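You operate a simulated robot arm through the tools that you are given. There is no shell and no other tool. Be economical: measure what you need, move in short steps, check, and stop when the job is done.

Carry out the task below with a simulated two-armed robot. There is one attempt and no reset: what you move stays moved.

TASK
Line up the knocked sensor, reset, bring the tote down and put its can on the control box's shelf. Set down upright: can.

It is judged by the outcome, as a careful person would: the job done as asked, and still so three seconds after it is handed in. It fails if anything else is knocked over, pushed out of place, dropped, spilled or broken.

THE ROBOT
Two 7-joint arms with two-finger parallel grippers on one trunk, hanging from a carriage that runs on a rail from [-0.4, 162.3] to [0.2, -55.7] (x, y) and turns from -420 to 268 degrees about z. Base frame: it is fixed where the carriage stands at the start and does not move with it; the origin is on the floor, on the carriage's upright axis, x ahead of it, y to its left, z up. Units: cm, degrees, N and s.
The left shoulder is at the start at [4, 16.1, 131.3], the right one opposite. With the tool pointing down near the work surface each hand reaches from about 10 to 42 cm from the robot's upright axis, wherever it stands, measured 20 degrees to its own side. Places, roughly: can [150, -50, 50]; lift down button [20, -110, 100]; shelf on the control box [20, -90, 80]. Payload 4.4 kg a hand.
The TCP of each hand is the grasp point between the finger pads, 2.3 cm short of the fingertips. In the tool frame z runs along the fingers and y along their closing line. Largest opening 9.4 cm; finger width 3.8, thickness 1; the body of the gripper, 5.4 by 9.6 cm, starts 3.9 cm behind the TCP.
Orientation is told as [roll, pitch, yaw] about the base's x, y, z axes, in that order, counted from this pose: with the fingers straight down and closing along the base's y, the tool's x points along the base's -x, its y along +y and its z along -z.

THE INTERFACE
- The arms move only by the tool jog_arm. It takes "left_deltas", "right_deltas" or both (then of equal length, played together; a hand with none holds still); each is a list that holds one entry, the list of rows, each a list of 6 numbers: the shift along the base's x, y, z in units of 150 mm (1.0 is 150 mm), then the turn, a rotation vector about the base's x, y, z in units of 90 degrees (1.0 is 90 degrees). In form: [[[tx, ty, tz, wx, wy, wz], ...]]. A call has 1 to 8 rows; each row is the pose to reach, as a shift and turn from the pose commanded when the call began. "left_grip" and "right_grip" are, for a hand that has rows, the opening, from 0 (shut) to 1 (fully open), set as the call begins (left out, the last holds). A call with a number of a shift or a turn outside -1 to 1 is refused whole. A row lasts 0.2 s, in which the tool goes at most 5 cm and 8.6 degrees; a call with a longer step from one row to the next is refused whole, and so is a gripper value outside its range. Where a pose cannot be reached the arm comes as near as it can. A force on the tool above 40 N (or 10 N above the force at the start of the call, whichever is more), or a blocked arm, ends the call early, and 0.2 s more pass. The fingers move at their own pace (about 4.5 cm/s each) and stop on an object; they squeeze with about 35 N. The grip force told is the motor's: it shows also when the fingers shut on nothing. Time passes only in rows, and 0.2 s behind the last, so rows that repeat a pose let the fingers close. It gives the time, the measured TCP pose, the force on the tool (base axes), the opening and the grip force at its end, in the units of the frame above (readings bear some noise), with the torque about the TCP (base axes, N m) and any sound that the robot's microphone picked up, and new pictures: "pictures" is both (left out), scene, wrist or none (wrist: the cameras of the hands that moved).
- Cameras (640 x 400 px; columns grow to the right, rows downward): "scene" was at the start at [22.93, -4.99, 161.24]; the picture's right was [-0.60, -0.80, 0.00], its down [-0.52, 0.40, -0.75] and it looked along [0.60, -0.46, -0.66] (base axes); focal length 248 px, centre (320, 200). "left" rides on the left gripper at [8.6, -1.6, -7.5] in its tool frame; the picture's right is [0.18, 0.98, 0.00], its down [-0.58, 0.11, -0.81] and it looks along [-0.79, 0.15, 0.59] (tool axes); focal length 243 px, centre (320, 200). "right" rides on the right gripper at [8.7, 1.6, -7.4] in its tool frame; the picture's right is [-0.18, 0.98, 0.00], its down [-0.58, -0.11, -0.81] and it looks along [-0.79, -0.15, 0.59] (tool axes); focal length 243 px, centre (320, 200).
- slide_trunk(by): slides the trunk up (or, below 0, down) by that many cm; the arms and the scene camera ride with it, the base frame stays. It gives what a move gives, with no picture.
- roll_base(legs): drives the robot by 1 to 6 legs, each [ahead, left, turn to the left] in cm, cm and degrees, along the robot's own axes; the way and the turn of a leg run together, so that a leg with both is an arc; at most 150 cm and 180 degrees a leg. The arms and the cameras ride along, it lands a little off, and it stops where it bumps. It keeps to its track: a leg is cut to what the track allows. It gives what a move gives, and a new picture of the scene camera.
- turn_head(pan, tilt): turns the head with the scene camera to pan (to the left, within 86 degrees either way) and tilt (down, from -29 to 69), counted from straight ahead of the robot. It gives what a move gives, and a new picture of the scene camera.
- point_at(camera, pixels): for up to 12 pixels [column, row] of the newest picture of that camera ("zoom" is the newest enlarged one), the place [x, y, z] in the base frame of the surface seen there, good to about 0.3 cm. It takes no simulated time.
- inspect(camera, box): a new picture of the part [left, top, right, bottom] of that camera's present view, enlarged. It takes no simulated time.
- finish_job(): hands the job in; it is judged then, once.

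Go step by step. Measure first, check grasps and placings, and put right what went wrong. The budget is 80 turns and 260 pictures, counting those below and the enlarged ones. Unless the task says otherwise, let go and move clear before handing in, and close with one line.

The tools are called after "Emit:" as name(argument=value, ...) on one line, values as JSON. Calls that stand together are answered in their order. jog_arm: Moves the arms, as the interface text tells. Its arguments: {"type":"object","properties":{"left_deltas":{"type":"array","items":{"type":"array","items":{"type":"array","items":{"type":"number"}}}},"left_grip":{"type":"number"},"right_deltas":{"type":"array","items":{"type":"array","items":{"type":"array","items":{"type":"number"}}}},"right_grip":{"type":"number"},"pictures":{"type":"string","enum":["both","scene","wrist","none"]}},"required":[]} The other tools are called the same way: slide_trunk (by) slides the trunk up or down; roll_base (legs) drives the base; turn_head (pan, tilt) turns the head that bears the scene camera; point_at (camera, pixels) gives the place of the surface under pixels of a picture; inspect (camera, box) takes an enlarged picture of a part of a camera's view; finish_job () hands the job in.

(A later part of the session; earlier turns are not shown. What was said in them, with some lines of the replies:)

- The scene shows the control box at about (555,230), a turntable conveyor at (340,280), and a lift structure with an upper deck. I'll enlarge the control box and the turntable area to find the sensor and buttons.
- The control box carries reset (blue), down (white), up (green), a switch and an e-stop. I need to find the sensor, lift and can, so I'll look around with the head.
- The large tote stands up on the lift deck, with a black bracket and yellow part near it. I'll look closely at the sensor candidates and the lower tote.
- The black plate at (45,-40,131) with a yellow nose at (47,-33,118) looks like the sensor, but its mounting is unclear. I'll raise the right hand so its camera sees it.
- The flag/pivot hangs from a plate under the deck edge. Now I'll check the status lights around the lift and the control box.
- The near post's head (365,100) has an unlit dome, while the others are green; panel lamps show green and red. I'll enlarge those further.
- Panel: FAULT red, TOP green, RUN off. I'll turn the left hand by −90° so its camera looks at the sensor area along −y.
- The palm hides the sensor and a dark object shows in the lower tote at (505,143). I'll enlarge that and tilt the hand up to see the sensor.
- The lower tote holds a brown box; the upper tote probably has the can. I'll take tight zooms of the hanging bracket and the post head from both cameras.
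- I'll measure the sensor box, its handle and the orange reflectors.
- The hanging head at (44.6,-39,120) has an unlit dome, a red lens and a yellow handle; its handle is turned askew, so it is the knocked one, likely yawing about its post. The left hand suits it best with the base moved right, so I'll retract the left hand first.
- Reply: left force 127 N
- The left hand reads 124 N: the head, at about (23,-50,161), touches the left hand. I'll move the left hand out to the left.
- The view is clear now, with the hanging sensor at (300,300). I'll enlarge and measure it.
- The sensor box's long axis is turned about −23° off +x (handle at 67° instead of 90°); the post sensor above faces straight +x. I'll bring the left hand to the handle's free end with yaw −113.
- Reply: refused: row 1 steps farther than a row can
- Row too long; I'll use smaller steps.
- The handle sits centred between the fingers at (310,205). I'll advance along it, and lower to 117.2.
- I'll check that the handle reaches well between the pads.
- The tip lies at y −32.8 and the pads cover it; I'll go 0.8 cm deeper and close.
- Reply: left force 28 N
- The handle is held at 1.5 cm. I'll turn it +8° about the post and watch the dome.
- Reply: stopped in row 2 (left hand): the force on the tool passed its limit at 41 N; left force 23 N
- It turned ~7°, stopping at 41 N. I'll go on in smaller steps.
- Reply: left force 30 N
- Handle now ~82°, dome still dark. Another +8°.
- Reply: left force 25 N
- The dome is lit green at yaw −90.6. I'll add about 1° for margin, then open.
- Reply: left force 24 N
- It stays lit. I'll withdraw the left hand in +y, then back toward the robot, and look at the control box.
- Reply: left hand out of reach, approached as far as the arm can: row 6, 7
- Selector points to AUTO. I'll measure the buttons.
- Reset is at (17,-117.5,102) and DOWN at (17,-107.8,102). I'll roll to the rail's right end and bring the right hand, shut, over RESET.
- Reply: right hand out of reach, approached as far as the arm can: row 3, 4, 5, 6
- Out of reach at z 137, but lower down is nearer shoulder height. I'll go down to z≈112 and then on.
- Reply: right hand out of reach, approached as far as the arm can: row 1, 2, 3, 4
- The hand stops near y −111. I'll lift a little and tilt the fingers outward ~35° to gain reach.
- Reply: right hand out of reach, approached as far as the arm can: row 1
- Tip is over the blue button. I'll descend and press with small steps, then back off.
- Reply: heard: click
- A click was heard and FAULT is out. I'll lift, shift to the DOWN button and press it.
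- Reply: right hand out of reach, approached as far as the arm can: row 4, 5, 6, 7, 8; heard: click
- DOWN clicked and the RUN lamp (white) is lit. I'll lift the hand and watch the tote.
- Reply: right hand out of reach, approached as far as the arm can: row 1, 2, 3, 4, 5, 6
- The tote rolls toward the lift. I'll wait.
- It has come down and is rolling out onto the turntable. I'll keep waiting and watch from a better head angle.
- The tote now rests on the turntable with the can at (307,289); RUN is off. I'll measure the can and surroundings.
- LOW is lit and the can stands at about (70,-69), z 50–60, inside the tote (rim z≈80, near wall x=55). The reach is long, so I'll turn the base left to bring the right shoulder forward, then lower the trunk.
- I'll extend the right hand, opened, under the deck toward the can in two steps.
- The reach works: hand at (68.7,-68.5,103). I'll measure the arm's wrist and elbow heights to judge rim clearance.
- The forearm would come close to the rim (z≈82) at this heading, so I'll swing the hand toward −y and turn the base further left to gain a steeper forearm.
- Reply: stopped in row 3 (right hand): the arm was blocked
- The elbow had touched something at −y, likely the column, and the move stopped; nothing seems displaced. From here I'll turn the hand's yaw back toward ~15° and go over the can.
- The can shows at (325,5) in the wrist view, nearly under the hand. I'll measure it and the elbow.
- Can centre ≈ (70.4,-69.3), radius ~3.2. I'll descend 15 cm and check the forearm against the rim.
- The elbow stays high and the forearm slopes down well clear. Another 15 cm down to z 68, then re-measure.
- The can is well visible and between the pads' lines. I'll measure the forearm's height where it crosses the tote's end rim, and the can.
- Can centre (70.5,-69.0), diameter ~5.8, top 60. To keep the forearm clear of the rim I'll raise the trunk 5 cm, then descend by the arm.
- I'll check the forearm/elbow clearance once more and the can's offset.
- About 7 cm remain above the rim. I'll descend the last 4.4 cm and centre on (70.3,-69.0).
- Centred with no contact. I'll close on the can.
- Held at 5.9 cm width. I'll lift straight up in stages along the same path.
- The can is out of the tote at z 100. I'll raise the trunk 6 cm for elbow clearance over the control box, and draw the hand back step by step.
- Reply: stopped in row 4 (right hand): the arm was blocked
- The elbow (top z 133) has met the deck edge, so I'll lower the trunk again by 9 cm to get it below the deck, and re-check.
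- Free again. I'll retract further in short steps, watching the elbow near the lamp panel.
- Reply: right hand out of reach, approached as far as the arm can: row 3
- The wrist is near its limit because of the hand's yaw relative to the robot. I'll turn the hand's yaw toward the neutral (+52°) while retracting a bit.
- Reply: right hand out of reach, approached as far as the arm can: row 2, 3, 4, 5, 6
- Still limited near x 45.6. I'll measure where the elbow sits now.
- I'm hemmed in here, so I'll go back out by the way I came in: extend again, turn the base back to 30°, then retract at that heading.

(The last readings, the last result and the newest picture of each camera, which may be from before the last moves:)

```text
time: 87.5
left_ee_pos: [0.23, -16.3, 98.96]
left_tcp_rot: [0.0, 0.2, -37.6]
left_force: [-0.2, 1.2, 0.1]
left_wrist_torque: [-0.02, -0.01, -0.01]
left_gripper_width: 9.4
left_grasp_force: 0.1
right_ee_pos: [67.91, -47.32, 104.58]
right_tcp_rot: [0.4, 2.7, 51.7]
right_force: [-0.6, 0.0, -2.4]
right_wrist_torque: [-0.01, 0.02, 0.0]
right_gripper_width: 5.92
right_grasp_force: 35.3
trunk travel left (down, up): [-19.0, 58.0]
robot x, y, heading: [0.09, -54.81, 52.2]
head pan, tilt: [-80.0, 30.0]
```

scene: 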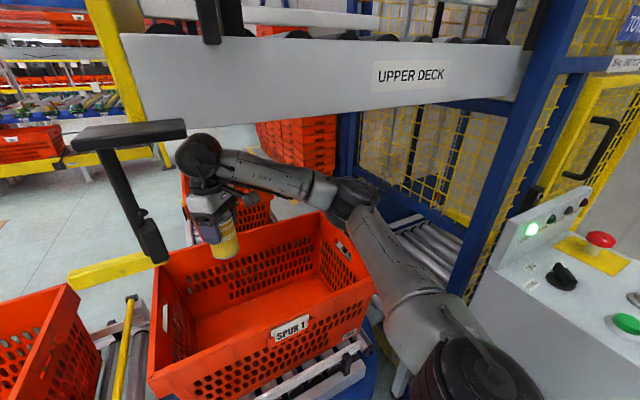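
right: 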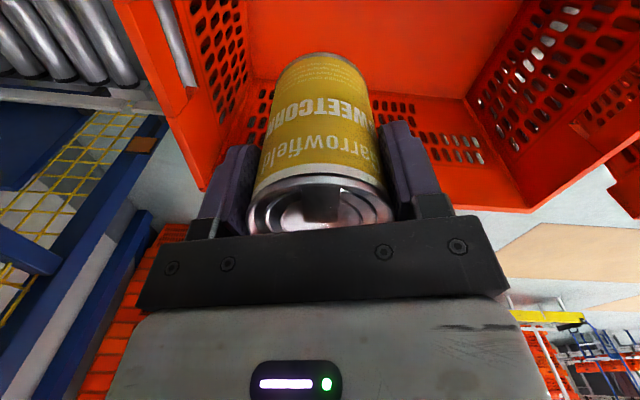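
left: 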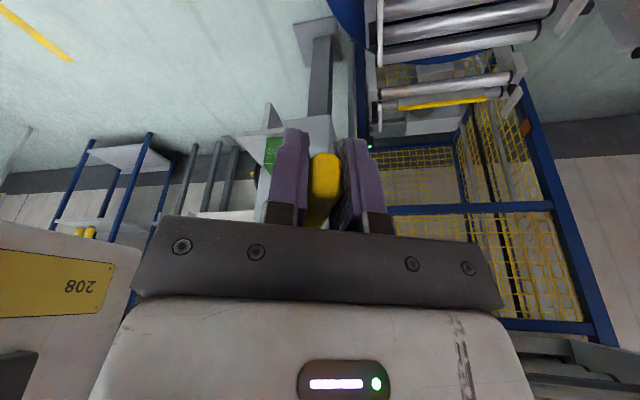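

Extended cleanly. Now I'll turn the base back by −22°.

Emit:
roll_base(legs=[[0, 0, -22]])

Emit:
turn_head(pan=-60, tilt=30)

```text
time: 89.0
left_ee_pos: [14.44, -19.14, 98.92]
left_tcp_rot: [0.1, 0.2, -59.4]
left_force: [0.0, -1.2, -0.1]
left_wrist_torque: [0.0, 0.02, 0.01]
left_gripper_width: 9.37
left_grasp_force: 0.1
right_ee_pos: [65.72, -73.24, 104.53]
right_tcp_rot: [0.5, 2.8, 29.7]
right_force: [-0.3, -0.1, -3.4]
right_wrist_torque: [0.02, 0.01, -0.01]
right_gripper_width: 5.94
right_grasp_force: 34.8
trunk travel left (down, up): [-19.0, 58.0]
robot x, y, heading: [0.58, -54.67, 30.3]
head pan, tilt: [-80.0, 30.0]
```

scene: 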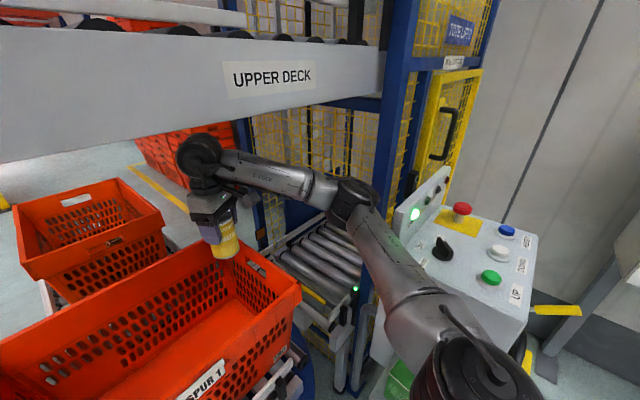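

```text
time: 89.9
left_ee_pos: [14.49, -19.03, 98.87]
left_tcp_rot: [0.0, 0.2, -59.4]
left_force: [0.2, 0.0, -0.2]
left_wrist_torque: [0.01, 0.0, -0.01]
left_gripper_width: 9.39
left_grasp_force: 0.1
right_ee_pos: [65.68, -73.17, 104.57]
right_tcp_rot: [0.5, 2.8, 29.7]
right_force: [0.3, 0.6, -4.2]
right_wrist_torque: [-0.03, -0.02, -0.01]
right_gripper_width: 5.91
right_grasp_force: 34.6
trunk travel left (down, up): [-19.0, 58.0]
robot x, y, heading: [-0.03, -54.54, 30.5]
head pan, tilt: [-60.0, 30.0]
```

scene: 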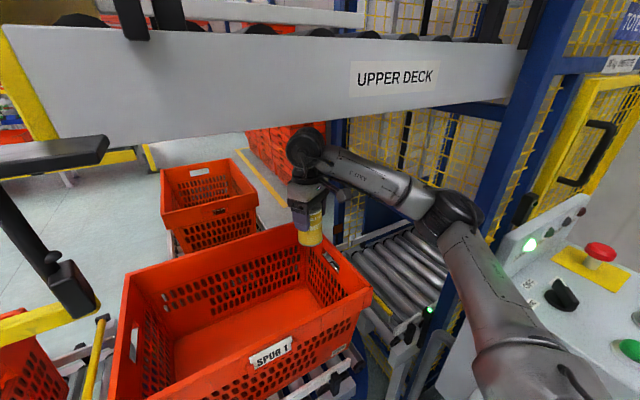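

Clear. I'll retract along the entry line with the can at z≈105.

Emit:
jog_arm(right_deltas=[[[-0.22, 0.02, 0, 0, 0, 0], [-0.44, 0.02, 0, 0, 0, 0], [-0.66, 0, 0, 0, 0, 0], [-0.86, -0.05, 0, 0, 0, 0]]], pictures="scene")

```text
time: 91.1
left_ee_pos: [15.56, -16.78, 99.54]
left_tcp_rot: [1.1, 0.2, -57.7]
left_force: [-0.3, 0.2, 0.2]
left_wrist_torque: [0.0, 0.0, 0.02]
left_gripper_width: 9.4
left_grasp_force: 0.2
right_ee_pos: [55.37, -68.87, 105.24]
right_tcp_rot: [0.3, 1.6, 33.9]
right_force: [0.4, -0.5, -2.8]
right_wrist_torque: [0.0, 0.03, 0.02]
right_gripper_width: 5.95
right_grasp_force: 35.1
trunk travel left (down, up): [-19.0, 58.0]
robot x, y, heading: [0.45, -54.66, 32.0]
head pan, tilt: [-60.0, 30.0]
stopped in row 4 (right hand): the arm was blocked; the commanded pose is now the measured one
```

scene: 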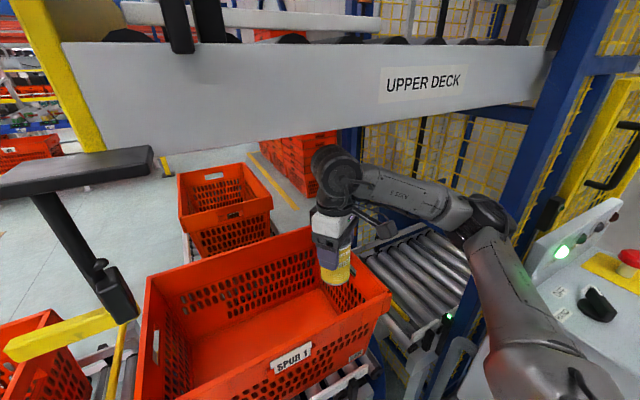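

Blocked again; I'll find what the elbow touches.

Emit:
inspect(camera="scene", box=[420, 150, 640, 330])

Emit:
point_at(camera="zoom", pixels=[[200, 150], [230, 190], [260, 200], [180, 210], [300, 190], [330, 270], [250, 300], [350, 290], [220, 260], [330, 320]])

```text
2.22 times, centred on (530, 240) of scene
```

zoom: 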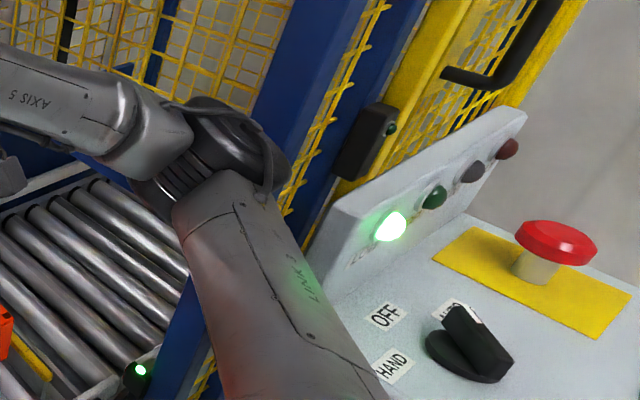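

```text
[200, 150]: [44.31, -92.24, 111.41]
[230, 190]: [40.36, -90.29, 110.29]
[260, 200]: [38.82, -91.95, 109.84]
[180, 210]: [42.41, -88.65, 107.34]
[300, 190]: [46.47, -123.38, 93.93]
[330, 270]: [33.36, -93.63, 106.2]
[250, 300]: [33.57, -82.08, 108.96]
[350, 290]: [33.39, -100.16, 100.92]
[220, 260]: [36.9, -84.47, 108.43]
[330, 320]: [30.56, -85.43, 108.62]
```

Link 3 is close to the lamp panel's corner (33,-94). I'll move the base 18 cm along +y, away from panel and column, and then retract there with free space.

Emit:
roll_base(legs=[[9.5, 15.3, 0]])

Emit:
inspect(camera="scene", box=[420, 150, 640, 330])

```text
time: 92.6
left_ee_pos: [13.84, -0.89, 98.91]
left_tcp_rot: [0.0, 0.2, -58.6]
left_force: [-0.1, 0.2, 0.6]
left_wrist_torque: [-0.01, 0.01, 0.0]
left_gripper_width: 9.41
left_grasp_force: 0.1
right_ee_pos: [52.92, -54.16, 104.47]
right_tcp_rot: [0.4, 2.8, 32.0]
right_force: [0.1, -0.6, -3.1]
right_wrist_torque: [-0.02, 0.01, 0.03]
right_gripper_width: 5.94
right_grasp_force: 34.9
trunk travel left (down, up): [-19.0, 58.0]
robot x, y, heading: [0.16, -36.37, 31.1]
head pan, tilt: [-60.0, 30.0]
```

scene: 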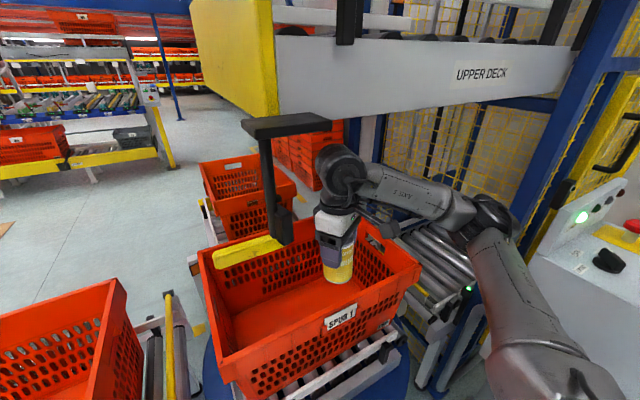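

```text
2.22 times, centred on (530, 240) of scene
```

zoom: 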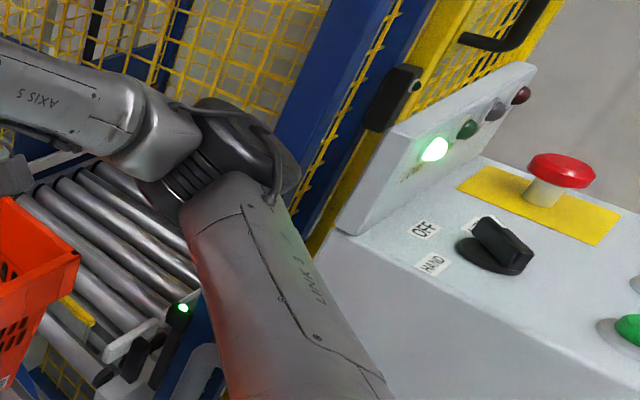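

There is now free room on the −y side. I'll retract the hand to about (38.5,-64).

Emit:
jog_arm(right_deltas=[[[-0.2, -0.2, 0, 0, 0, 0], [-0.42, -0.4, 0, 0, 0, 0], [-0.68, -0.55, 0, 0, 0, 0], [-0.96, -0.66, 0, 0, 0, 0]]], pictures="scene")

Emit:
inspect(camera="scene", box=[380, 120, 640, 330])

```text
time: 93.6
left_ee_pos: [13.73, -0.86, 98.86]
left_tcp_rot: [-0.1, 0.2, -58.6]
left_force: [-0.5, -0.2, 0.0]
left_wrist_torque: [0.04, -0.01, -0.01]
left_gripper_width: 9.39
left_grasp_force: 0.1
right_ee_pos: [38.35, -64.04, 104.43]
right_tcp_rot: [0.4, 2.9, 32.0]
right_force: [-0.6, -0.1, -3.2]
right_wrist_torque: [-0.04, -0.01, 0.0]
right_gripper_width: 5.94
right_grasp_force: 34.9
trunk travel left (down, up): [-19.0, 58.0]
robot x, y, heading: [0.47, -36.43, 31.3]
head pan, tilt: [-60.0, 30.0]
```

scene: 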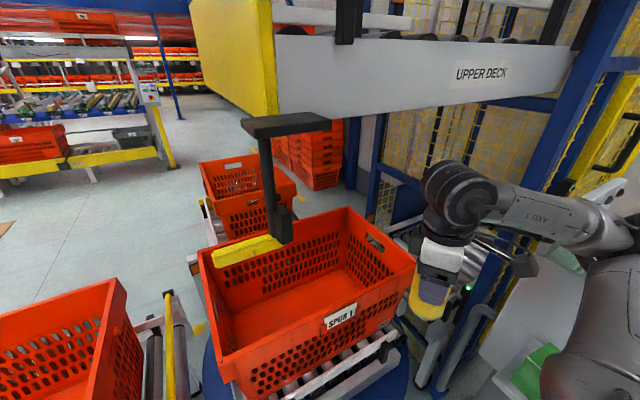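

```text
1.90 times, centred on (510, 225) of scene
```

zoom: 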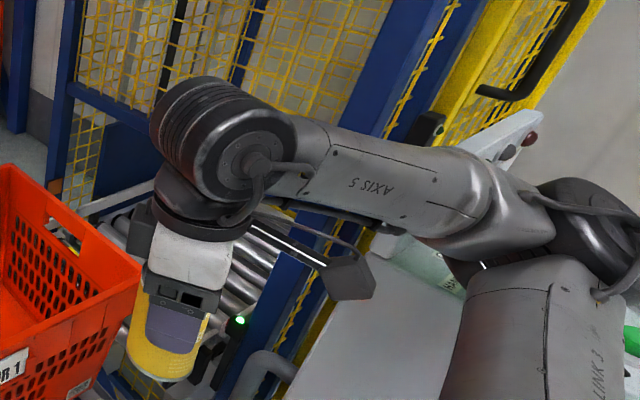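

Retracted cleanly. I'll raise the trunk 20 cm, then turn the base back to heading 0, bringing the hand near the shelf.

Emit:
slide_trunk(by=20)

Emit:
roll_base(legs=[[0, 0, -31]])

Emit:
turn_head(pan=-60, tilt=45)

```text
time: 95.7
left_ee_pos: [14.01, -0.88, 118.81]
left_tcp_rot: [-0.1, 0.2, -58.6]
left_force: [0.1, 0.3, 0.9]
left_wrist_torque: [0.01, -0.01, 0.01]
left_gripper_width: 9.39
left_grasp_force: 0.0
right_ee_pos: [38.52, -63.88, 124.59]
right_tcp_rot: [0.4, 2.9, 32.0]
right_force: [-0.1, 0.1, -2.6]
right_wrist_torque: [0.01, 0.03, -0.01]
right_gripper_width: 5.9
right_grasp_force: 35.5
trunk travel left (down, up): [-39.0, 38.0]
robot x, y, heading: [-0.19, -36.37, 31.4]
head pan, tilt: [-60.0, 30.0]
```

```text
time: 97.7
left_ee_pos: [30.35, -13.15, 118.93]
left_tcp_rot: [0.0, 0.2, -89.8]
left_force: [0.1, -0.3, -0.3]
left_wrist_torque: [0.02, 0.0, -0.01]
left_gripper_width: 9.4
left_grasp_force: 0.1
right_ee_pos: [18.95, -79.99, 124.53]
right_tcp_rot: [0.4, 2.7, 1.0]
right_force: [-0.2, 0.2, -2.9]
right_wrist_torque: [0.02, 0.0, 0.03]
right_gripper_width: 5.92
right_grasp_force: 35.0
trunk travel left (down, up): [-39.0, 38.0]
robot x, y, heading: [0.1, -36.53, -0.1]
head pan, tilt: [-60.0, 30.0]
```

scene: 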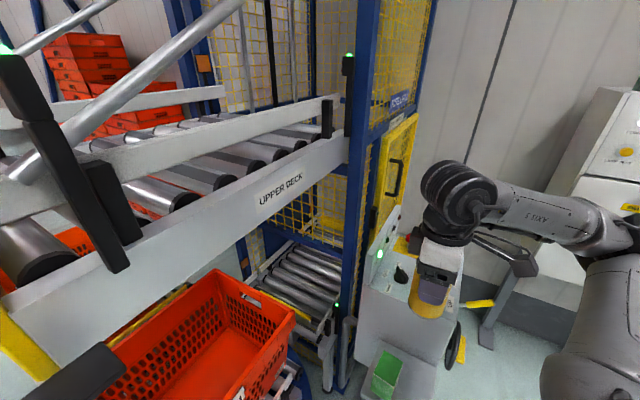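

```text
time: 98.4
left_ee_pos: [30.31, -13.16, 118.72]
left_tcp_rot: [0.0, 0.2, -89.7]
left_force: [0.1, -0.6, -0.9]
left_wrist_torque: [-0.03, -0.01, 0.01]
left_gripper_width: 9.41
left_grasp_force: 0.0
right_ee_pos: [18.73, -79.87, 124.51]
right_tcp_rot: [0.3, 2.9, 0.9]
right_force: [0.3, 0.6, -3.9]
right_wrist_torque: [0.0, 0.08, -0.01]
right_gripper_width: 5.89
right_grasp_force: 34.8
trunk travel left (down, up): [-39.0, 38.0]
robot x, y, heading: [-0.19, -36.54, 0.1]
head pan, tilt: [-60.0, 45.0]
```

scene: 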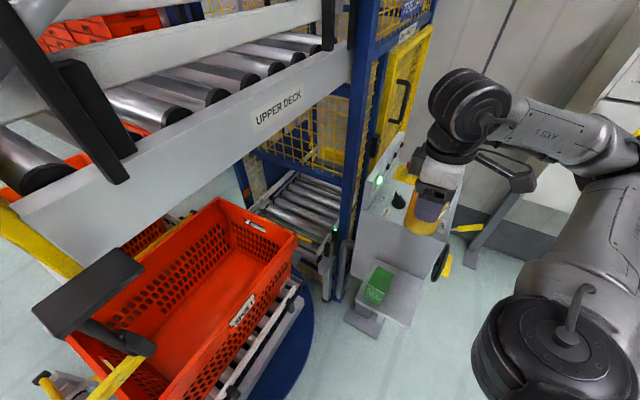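

The shelf is visible at (385,295) with a green box on it. I'll enlarge and measure the free area.

Emit:
inspect(camera="scene", box=[320, 170, 480, 350])

Emit:
point_at(camera="scene", pixels=[[347, 302], [412, 326], [425, 283], [385, 262], [400, 310], [405, 290], [415, 280], [375, 285], [385, 300], [372, 300], [390, 272], [372, 207]])

```text
2.22 times, centred on (400, 260) of scene
```

zoom: 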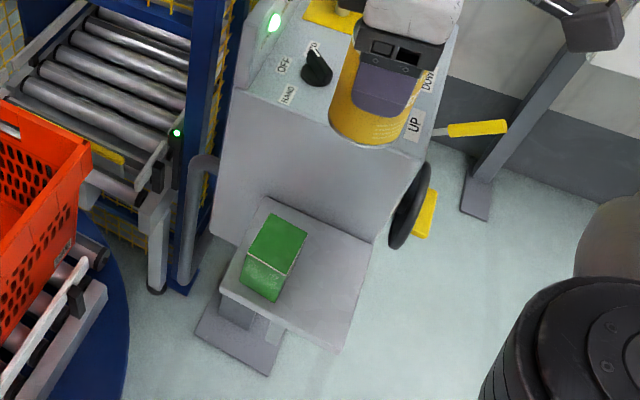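

```text
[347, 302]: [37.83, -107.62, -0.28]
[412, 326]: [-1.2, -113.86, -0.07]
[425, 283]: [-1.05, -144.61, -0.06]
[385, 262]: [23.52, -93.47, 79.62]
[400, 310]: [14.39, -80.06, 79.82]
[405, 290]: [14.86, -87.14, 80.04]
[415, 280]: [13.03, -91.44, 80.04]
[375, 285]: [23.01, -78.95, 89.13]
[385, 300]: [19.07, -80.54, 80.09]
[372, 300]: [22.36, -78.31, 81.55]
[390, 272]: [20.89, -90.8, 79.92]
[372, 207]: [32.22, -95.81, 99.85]
```

I'll get the shelf's edges and the box footprint precisely.

Emit:
point_at(camera="zoom", pixels=[[335, 345], [350, 300], [365, 255], [368, 245], [280, 318], [230, 290], [276, 298], [300, 240], [306, 232], [285, 285], [310, 290], [265, 203]])

```text
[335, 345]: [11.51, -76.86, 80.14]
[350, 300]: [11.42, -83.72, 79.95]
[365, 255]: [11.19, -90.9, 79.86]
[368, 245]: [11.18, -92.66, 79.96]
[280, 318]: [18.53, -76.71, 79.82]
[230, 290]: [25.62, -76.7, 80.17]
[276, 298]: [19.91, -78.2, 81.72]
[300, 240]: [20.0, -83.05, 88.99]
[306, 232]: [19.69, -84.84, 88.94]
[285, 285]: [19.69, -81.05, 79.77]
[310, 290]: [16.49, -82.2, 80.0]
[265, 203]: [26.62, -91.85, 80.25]
```

The free strip is x 11–20; I'll place the can at (15.3,-85). First I'll check where the forearm and elbow are relative to the box.

Emit:
point_at(camera="scene", pixels=[[470, 105], [520, 130], [580, 145], [630, 155], [610, 240], [560, 260], [500, 180], [525, 180]])

Emit:
jog_arm(right_deltas=[[[-0.08, -0.12, -0.2, 0, -0.02, 0], [-0.16, -0.24, -0.4, 0, -0.02, 0], [-0.23, -0.34, -0.6, 0, -0.02, 0], [-0.23, -0.34, -0.9, 0, -0.02, 0]]], pictures="scene")

```text
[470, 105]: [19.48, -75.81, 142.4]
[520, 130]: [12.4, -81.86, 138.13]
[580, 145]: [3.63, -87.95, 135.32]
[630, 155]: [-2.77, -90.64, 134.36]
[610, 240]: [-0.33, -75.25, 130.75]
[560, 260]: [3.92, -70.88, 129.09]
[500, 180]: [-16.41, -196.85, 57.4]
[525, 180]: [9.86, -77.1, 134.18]
```

```text
time: 99.4
left_ee_pos: [30.39, -13.13, 118.87]
left_tcp_rot: [0.0, 0.2, -89.6]
left_force: [0.1, -0.6, 0.0]
left_wrist_torque: [-0.05, 0.04, 0.04]
left_gripper_width: 9.39
left_grasp_force: 0.1
right_ee_pos: [15.37, -85.25, 111.07]
right_tcp_rot: [0.3, 1.0, 1.0]
right_force: [0.1, -0.9, -3.2]
right_wrist_torque: [-0.01, 0.01, -0.01]
right_gripper_width: 5.91
right_grasp_force: 35.0
right hand out of reach, approached as far as the arm can: row 4
trunk travel left (down, up): [-39.0, 38.0]
robot x, y, heading: [0.02, -36.5, -0.1]
head pan, tilt: [-60.0, 45.0]
```

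scene: 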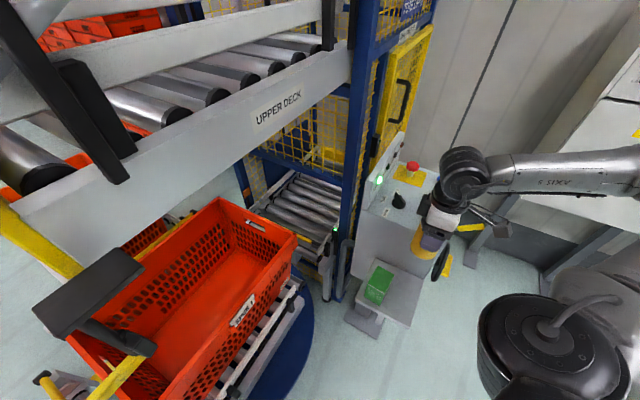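

TCP is at (15.4,-85.2,111), directly over the free strip. I'll lower with the trunk by 21 cm and check.

Emit:
slide_trunk(by=-21)

Emit:
turn_head(pan=-70, tilt=45)

Emit:
inspect(camera="scene", box=[250, 150, 450, 330])

```text
time: 101.7
left_ee_pos: [30.32, -13.03, 97.95]
left_tcp_rot: [0.0, 0.2, -89.7]
left_force: [0.4, 0.1, -0.2]
left_wrist_torque: [-0.01, 0.04, -0.02]
left_gripper_width: 9.41
left_grasp_force: 0.2
right_ee_pos: [15.43, -85.33, 90.08]
right_tcp_rot: [0.5, 0.9, 0.8]
right_force: [0.3, 0.0, -3.9]
right_wrist_torque: [-0.02, 0.0, 0.02]
right_gripper_width: 5.93
right_grasp_force: 35.5
trunk travel left (down, up): [-18.0, 59.0]
robot x, y, heading: [-0.06, -36.49, 0.2]
head pan, tilt: [-60.0, 45.0]
```

```text
time: 102.4
left_ee_pos: [30.4, -13.01, 97.89]
left_tcp_rot: [0.0, 0.2, -89.6]
left_force: [0.6, 0.0, 1.1]
left_wrist_torque: [0.03, 0.0, -0.01]
left_gripper_width: 9.41
left_grasp_force: 0.1
right_ee_pos: [15.35, -85.15, 90.12]
right_tcp_rot: [0.5, 1.0, 0.9]
right_force: [0.0, -0.3, -2.7]
right_wrist_torque: [-0.07, 0.02, -0.01]
right_gripper_width: 5.92
right_grasp_force: 34.9
trunk travel left (down, up): [-18.0, 59.0]
robot x, y, heading: [0.38, -36.71, 0.3]
head pan, tilt: [-70.0, 45.0]
```

scene: 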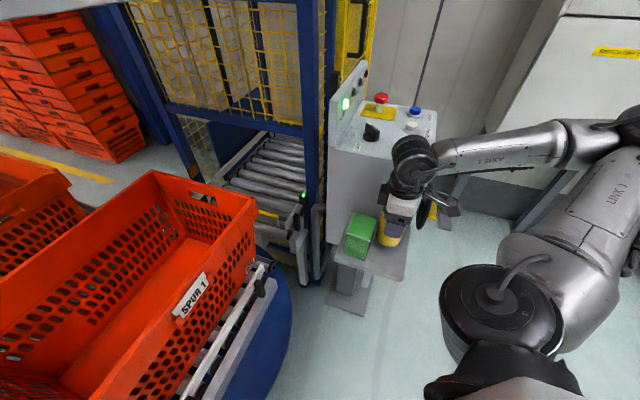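

```text
2.22 times, centred on (350, 240) of scene
```

zoom: 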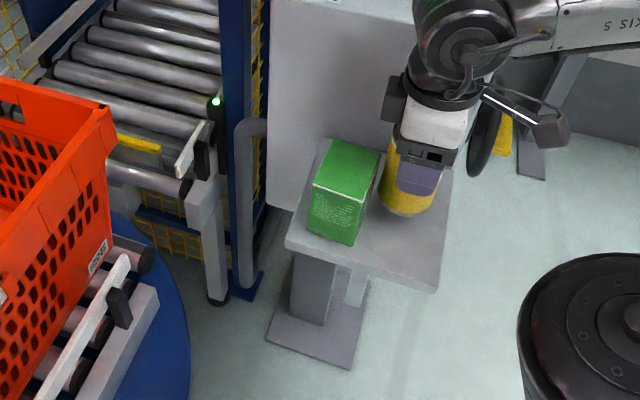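

The can hovers ~2.5 cm above the shelf, clear of the green box. I'll lower the trunk 2 cm, then 0.8 cm more by arm with force watching.

Emit:
slide_trunk(by=-2)

Emit:
jog_arm(right_deltas=[[[0, 0, -0.015, 0, 0, 0], [0, 0, -0.03, 0, 0, 0], [0, 0, -0.04, 0, 0, 0]]], pictures="wrist")

Emit:
inspect(camera="scene", box=[320, 180, 430, 290])

```text
time: 103.1
left_ee_pos: [30.38, -13.15, 95.91]
left_tcp_rot: [0.0, 0.1, -89.8]
left_force: [-0.5, -0.4, -0.5]
left_wrist_torque: [0.0, 0.0, 0.02]
left_gripper_width: 9.39
left_grasp_force: 0.1
right_ee_pos: [15.39, -85.26, 88.12]
right_tcp_rot: [0.4, 1.0, 0.9]
right_force: [-0.2, -0.2, -3.2]
right_wrist_torque: [-0.05, 0.04, 0.0]
right_gripper_width: 5.9
right_grasp_force: 34.8
trunk travel left (down, up): [-16.0, 61.0]
robot x, y, heading: [0.34, -36.57, 0.1]
head pan, tilt: [-70.0, 45.0]
```

```text
time: 103.9
left_ee_pos: [30.23, -13.0, 95.78]
left_tcp_rot: [0.0, 0.2, -89.7]
left_force: [0.4, 0.4, -0.2]
left_wrist_torque: [0.03, 0.04, 0.02]
left_gripper_width: 9.42
left_grasp_force: 0.0
right_ee_pos: [15.44, -85.3, 87.48]
right_tcp_rot: [0.5, 1.0, 0.8]
right_force: [-0.7, 0.4, -2.4]
right_wrist_torque: [0.0, 0.03, 0.0]
right_gripper_width: 5.92
right_grasp_force: 35.6
trunk travel left (down, up): [-16.0, 61.0]
robot x, y, heading: [0.45, -36.43, -0.2]
head pan, tilt: [-70.0, 45.0]
```

right: 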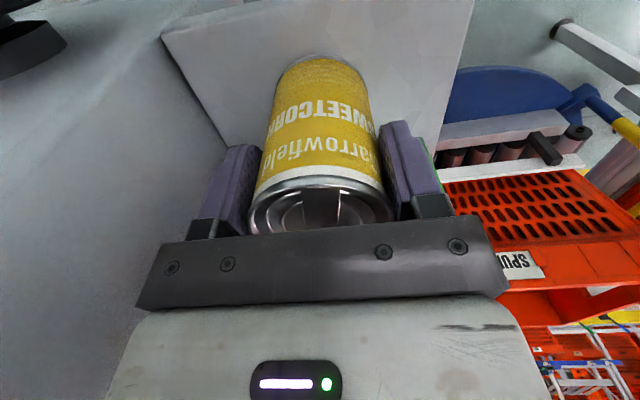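

```text
3.64 times, centred on (375, 235) of scene
```

zoom: 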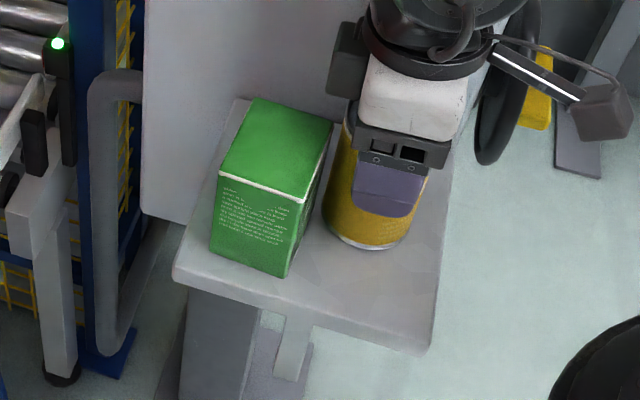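

Near contact but the force still shows the can's weight. I'll go on down in tiny steps until the load is taken.

Emit:
jog_arm(right_deltas=[[[0, 0, -0.01, 0, 0, 0], [0, 0, -0.02, 0, 0, 0]]], pictures="none")

Emit:
inspect(camera="scene", box=[340, 220, 410, 280])

```text
time: 104.5
left_ee_pos: [30.27, -13.05, 95.87]
left_tcp_rot: [0.0, 0.2, -89.7]
left_force: [-0.3, 0.0, -0.3]
left_wrist_torque: [-0.03, 0.02, -0.01]
left_gripper_width: 9.4
left_grasp_force: 0.1
right_ee_pos: [15.48, -85.36, 87.29]
right_tcp_rot: [0.5, 1.0, 0.9]
right_force: [-2.7, 5.0, 14.4]
right_wrist_torque: [-0.13, 0.17, -0.09]
right_gripper_width: 5.94
right_grasp_force: 35.6
trunk travel left (down, up): [-16.0, 61.0]
robot x, y, heading: [0.2, -36.72, 0.2]
head pan, tilt: [-70.0, 45.0]
```

```text
6.67 times, centred on (375, 250) of scene
```

zoom: 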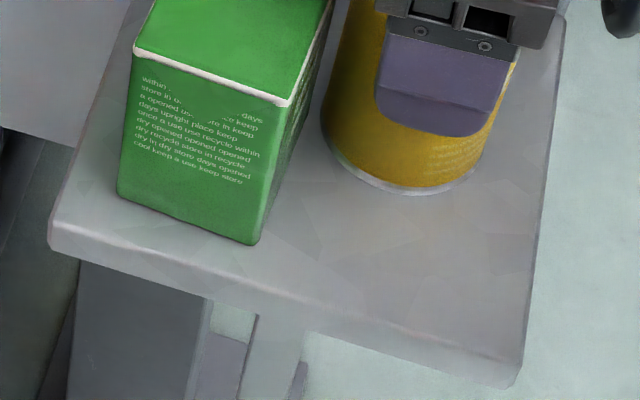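

The shelf takes the load (14 N). I'll open the gripper, then raise by the trunk.

Emit:
jog_arm(right_deltas=[[[0, 0, 0.005, 0, 0, 0], [0, 0, 0.01, 0, 0, 0], [0, 0, 0.01, 0, 0, 0], [0, 0, 0.01, 0, 0, 0], [0, 0, 0.01, 0, 0, 0]]], right_grip=1, pictures="wrist")

Emit:
slide_trunk(by=22)

Emit:
turn_head(pan=-60, tilt=45)

Emit:
inspect(camera="scene", box=[320, 130, 480, 330])

```text
time: 105.7
left_ee_pos: [30.32, -13.15, 95.83]
left_tcp_rot: [0.1, 0.2, -89.7]
left_force: [-0.2, 0.3, 0.7]
left_wrist_torque: [-0.01, -0.02, 0.02]
left_gripper_width: 9.39
left_grasp_force: 0.2
right_ee_pos: [15.46, -85.3, 87.41]
right_tcp_rot: [0.5, 1.0, 0.9]
right_force: [0.7, -0.9, 0.6]
right_wrist_torque: [0.0, 0.01, 0.03]
right_gripper_width: 9.4
right_grasp_force: 0.1
trunk travel left (down, up): [-16.0, 61.0]
robot x, y, heading: [0.11, -36.77, 0.1]
head pan, tilt: [-70.0, 45.0]
```

right: 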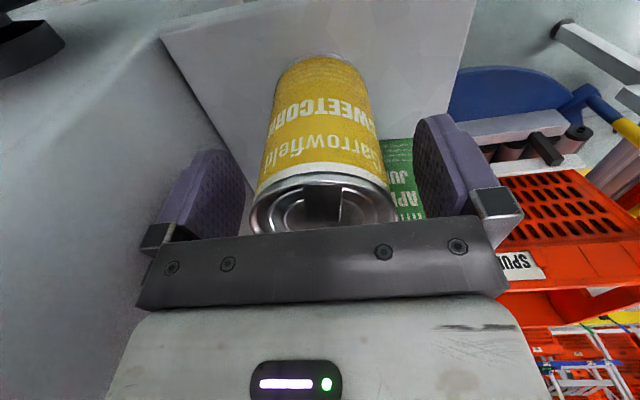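

```text
time: 108.0
left_ee_pos: [30.38, -13.1, 117.85]
left_tcp_rot: [0.1, 0.3, -89.7]
left_force: [-0.5, -0.1, -0.1]
left_wrist_torque: [-0.03, -0.01, 0.01]
left_gripper_width: 9.41
left_grasp_force: 0.1
right_ee_pos: [15.5, -85.28, 109.3]
right_tcp_rot: [0.4, 1.1, 0.9]
right_force: [-0.3, -0.4, 0.3]
right_wrist_torque: [0.03, -0.01, 0.02]
right_gripper_width: 9.41
right_grasp_force: 0.0
trunk travel left (down, up): [-38.0, 39.0]
robot x, y, heading: [0.53, -36.68, -0.1]
head pan, tilt: [-70.0, 45.0]
```

```text
time: 108.7
left_ee_pos: [30.33, -13.05, 117.97]
left_tcp_rot: [0.0, 0.1, -89.7]
left_force: [-0.1, 0.7, -0.4]
left_wrist_torque: [0.0, 0.0, 0.03]
left_gripper_width: 9.4
left_grasp_force: 0.0
right_ee_pos: [15.5, -85.31, 109.47]
right_tcp_rot: [0.5, 0.9, 1.0]
right_force: [0.3, 0.9, 0.1]
right_wrist_torque: [-0.03, 0.0, -0.02]
right_gripper_width: 9.38
right_grasp_force: 0.1
trunk travel left (down, up): [-38.0, 39.0]
robot x, y, heading: [0.03, -36.27, 0.2]
head pan, tilt: [-60.0, 45.0]
```

scene: 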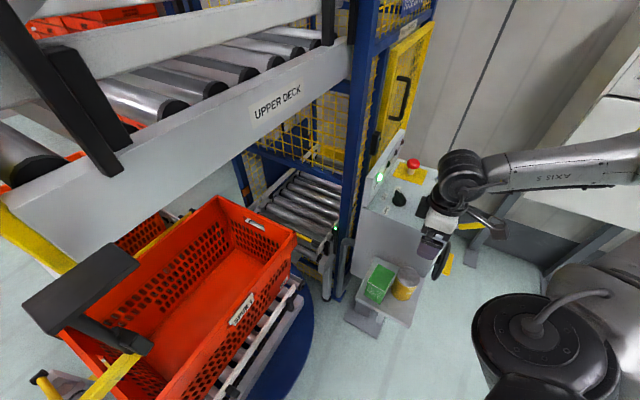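

```text
2.00 times, centred on (400, 230) of scene
```

zoom: 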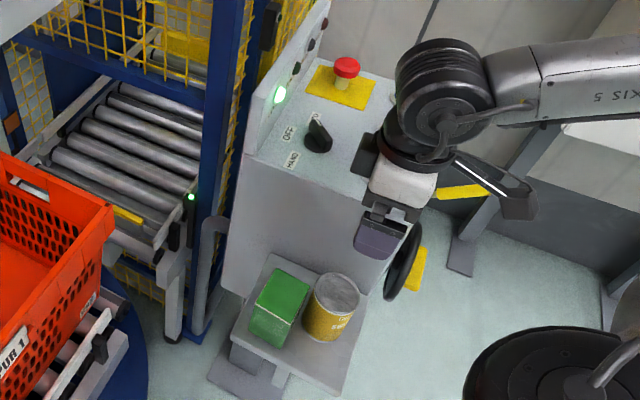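

The can stands upright next to the green box, with the FAULT lamp dark and LOW lit. I'll verify the sensor's handle orientation and that nothing is disturbed.

Emit:
turn_head(pan=-10, tilt=40)

Emit:
inspect(camera="scene", box=[180, 160, 420, 360])

```text
time: 109.9
left_ee_pos: [30.36, -13.09, 117.91]
left_tcp_rot: [0.0, 0.2, -89.7]
left_force: [0.1, 0.1, 0.3]
left_wrist_torque: [0.02, 0.0, -0.01]
left_gripper_width: 9.39
left_grasp_force: 0.1
right_ee_pos: [15.5, -85.27, 109.42]
right_tcp_rot: [0.4, 1.1, 0.9]
right_force: [0.4, -0.2, -0.6]
right_wrist_torque: [0.0, 0.01, 0.01]
right_gripper_width: 9.42
right_grasp_force: 0.0
trunk travel left (down, up): [-38.0, 39.0]
robot x, y, heading: [0.2, -36.68, 0.1]
head pan, tilt: [-10.0, 40.0]
```

scene: 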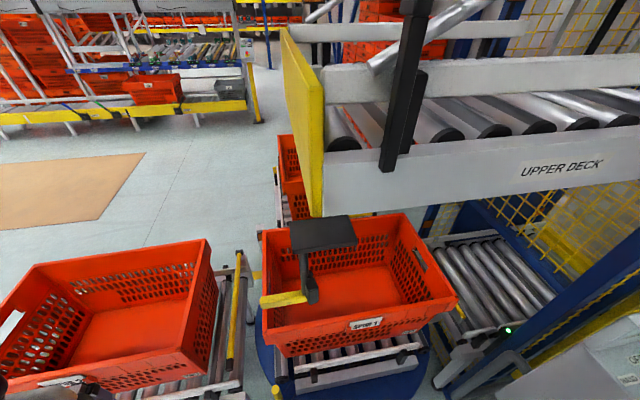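

```text
2.00 times, centred on (300, 260) of scene
```

zoom: 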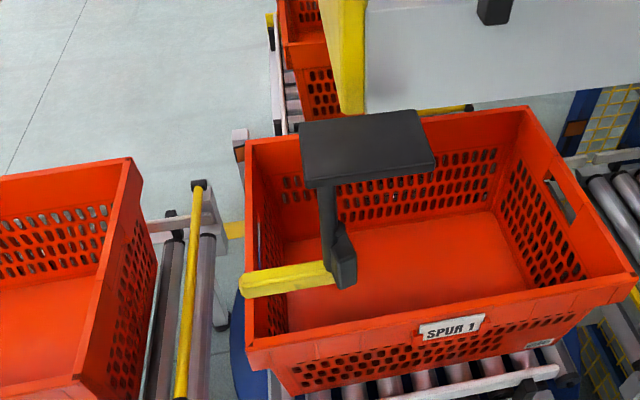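

Emit:
point_at(camera="zoom", pixels=[[255, 276], [320, 266], [290, 270], [345, 240], [350, 270]])

Emit:
inspect(camera="scene", box=[255, 210, 365, 320])

```text
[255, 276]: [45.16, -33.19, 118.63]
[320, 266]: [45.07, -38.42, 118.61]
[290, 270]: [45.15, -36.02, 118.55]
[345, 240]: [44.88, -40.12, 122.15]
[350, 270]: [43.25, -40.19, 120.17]
```

```text
3.64 times, centred on (310, 265) of scene
```

zoom: 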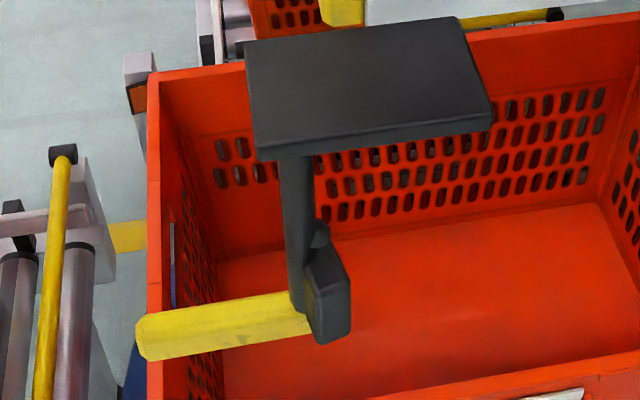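

The sensor's handle is exactly square (x 45.1 along its length). Its dome went dark only when the tote arrived under it, and no fault shows. The box and shelf are where they were, the can is upright and the hands are clear, so I'll hand in.

Emit:
finish_job()

```text
The job is handed in.
```

The sensor is lined up, the fault is reset, the tote is down on the turntable, and its can stands upright on the control box's shelf beside the green box. On the way, the right arm was stopped three times by contact with something near the lift, and the turning head once pressed against the left hand with about 124 N. I saw nothing displaced.
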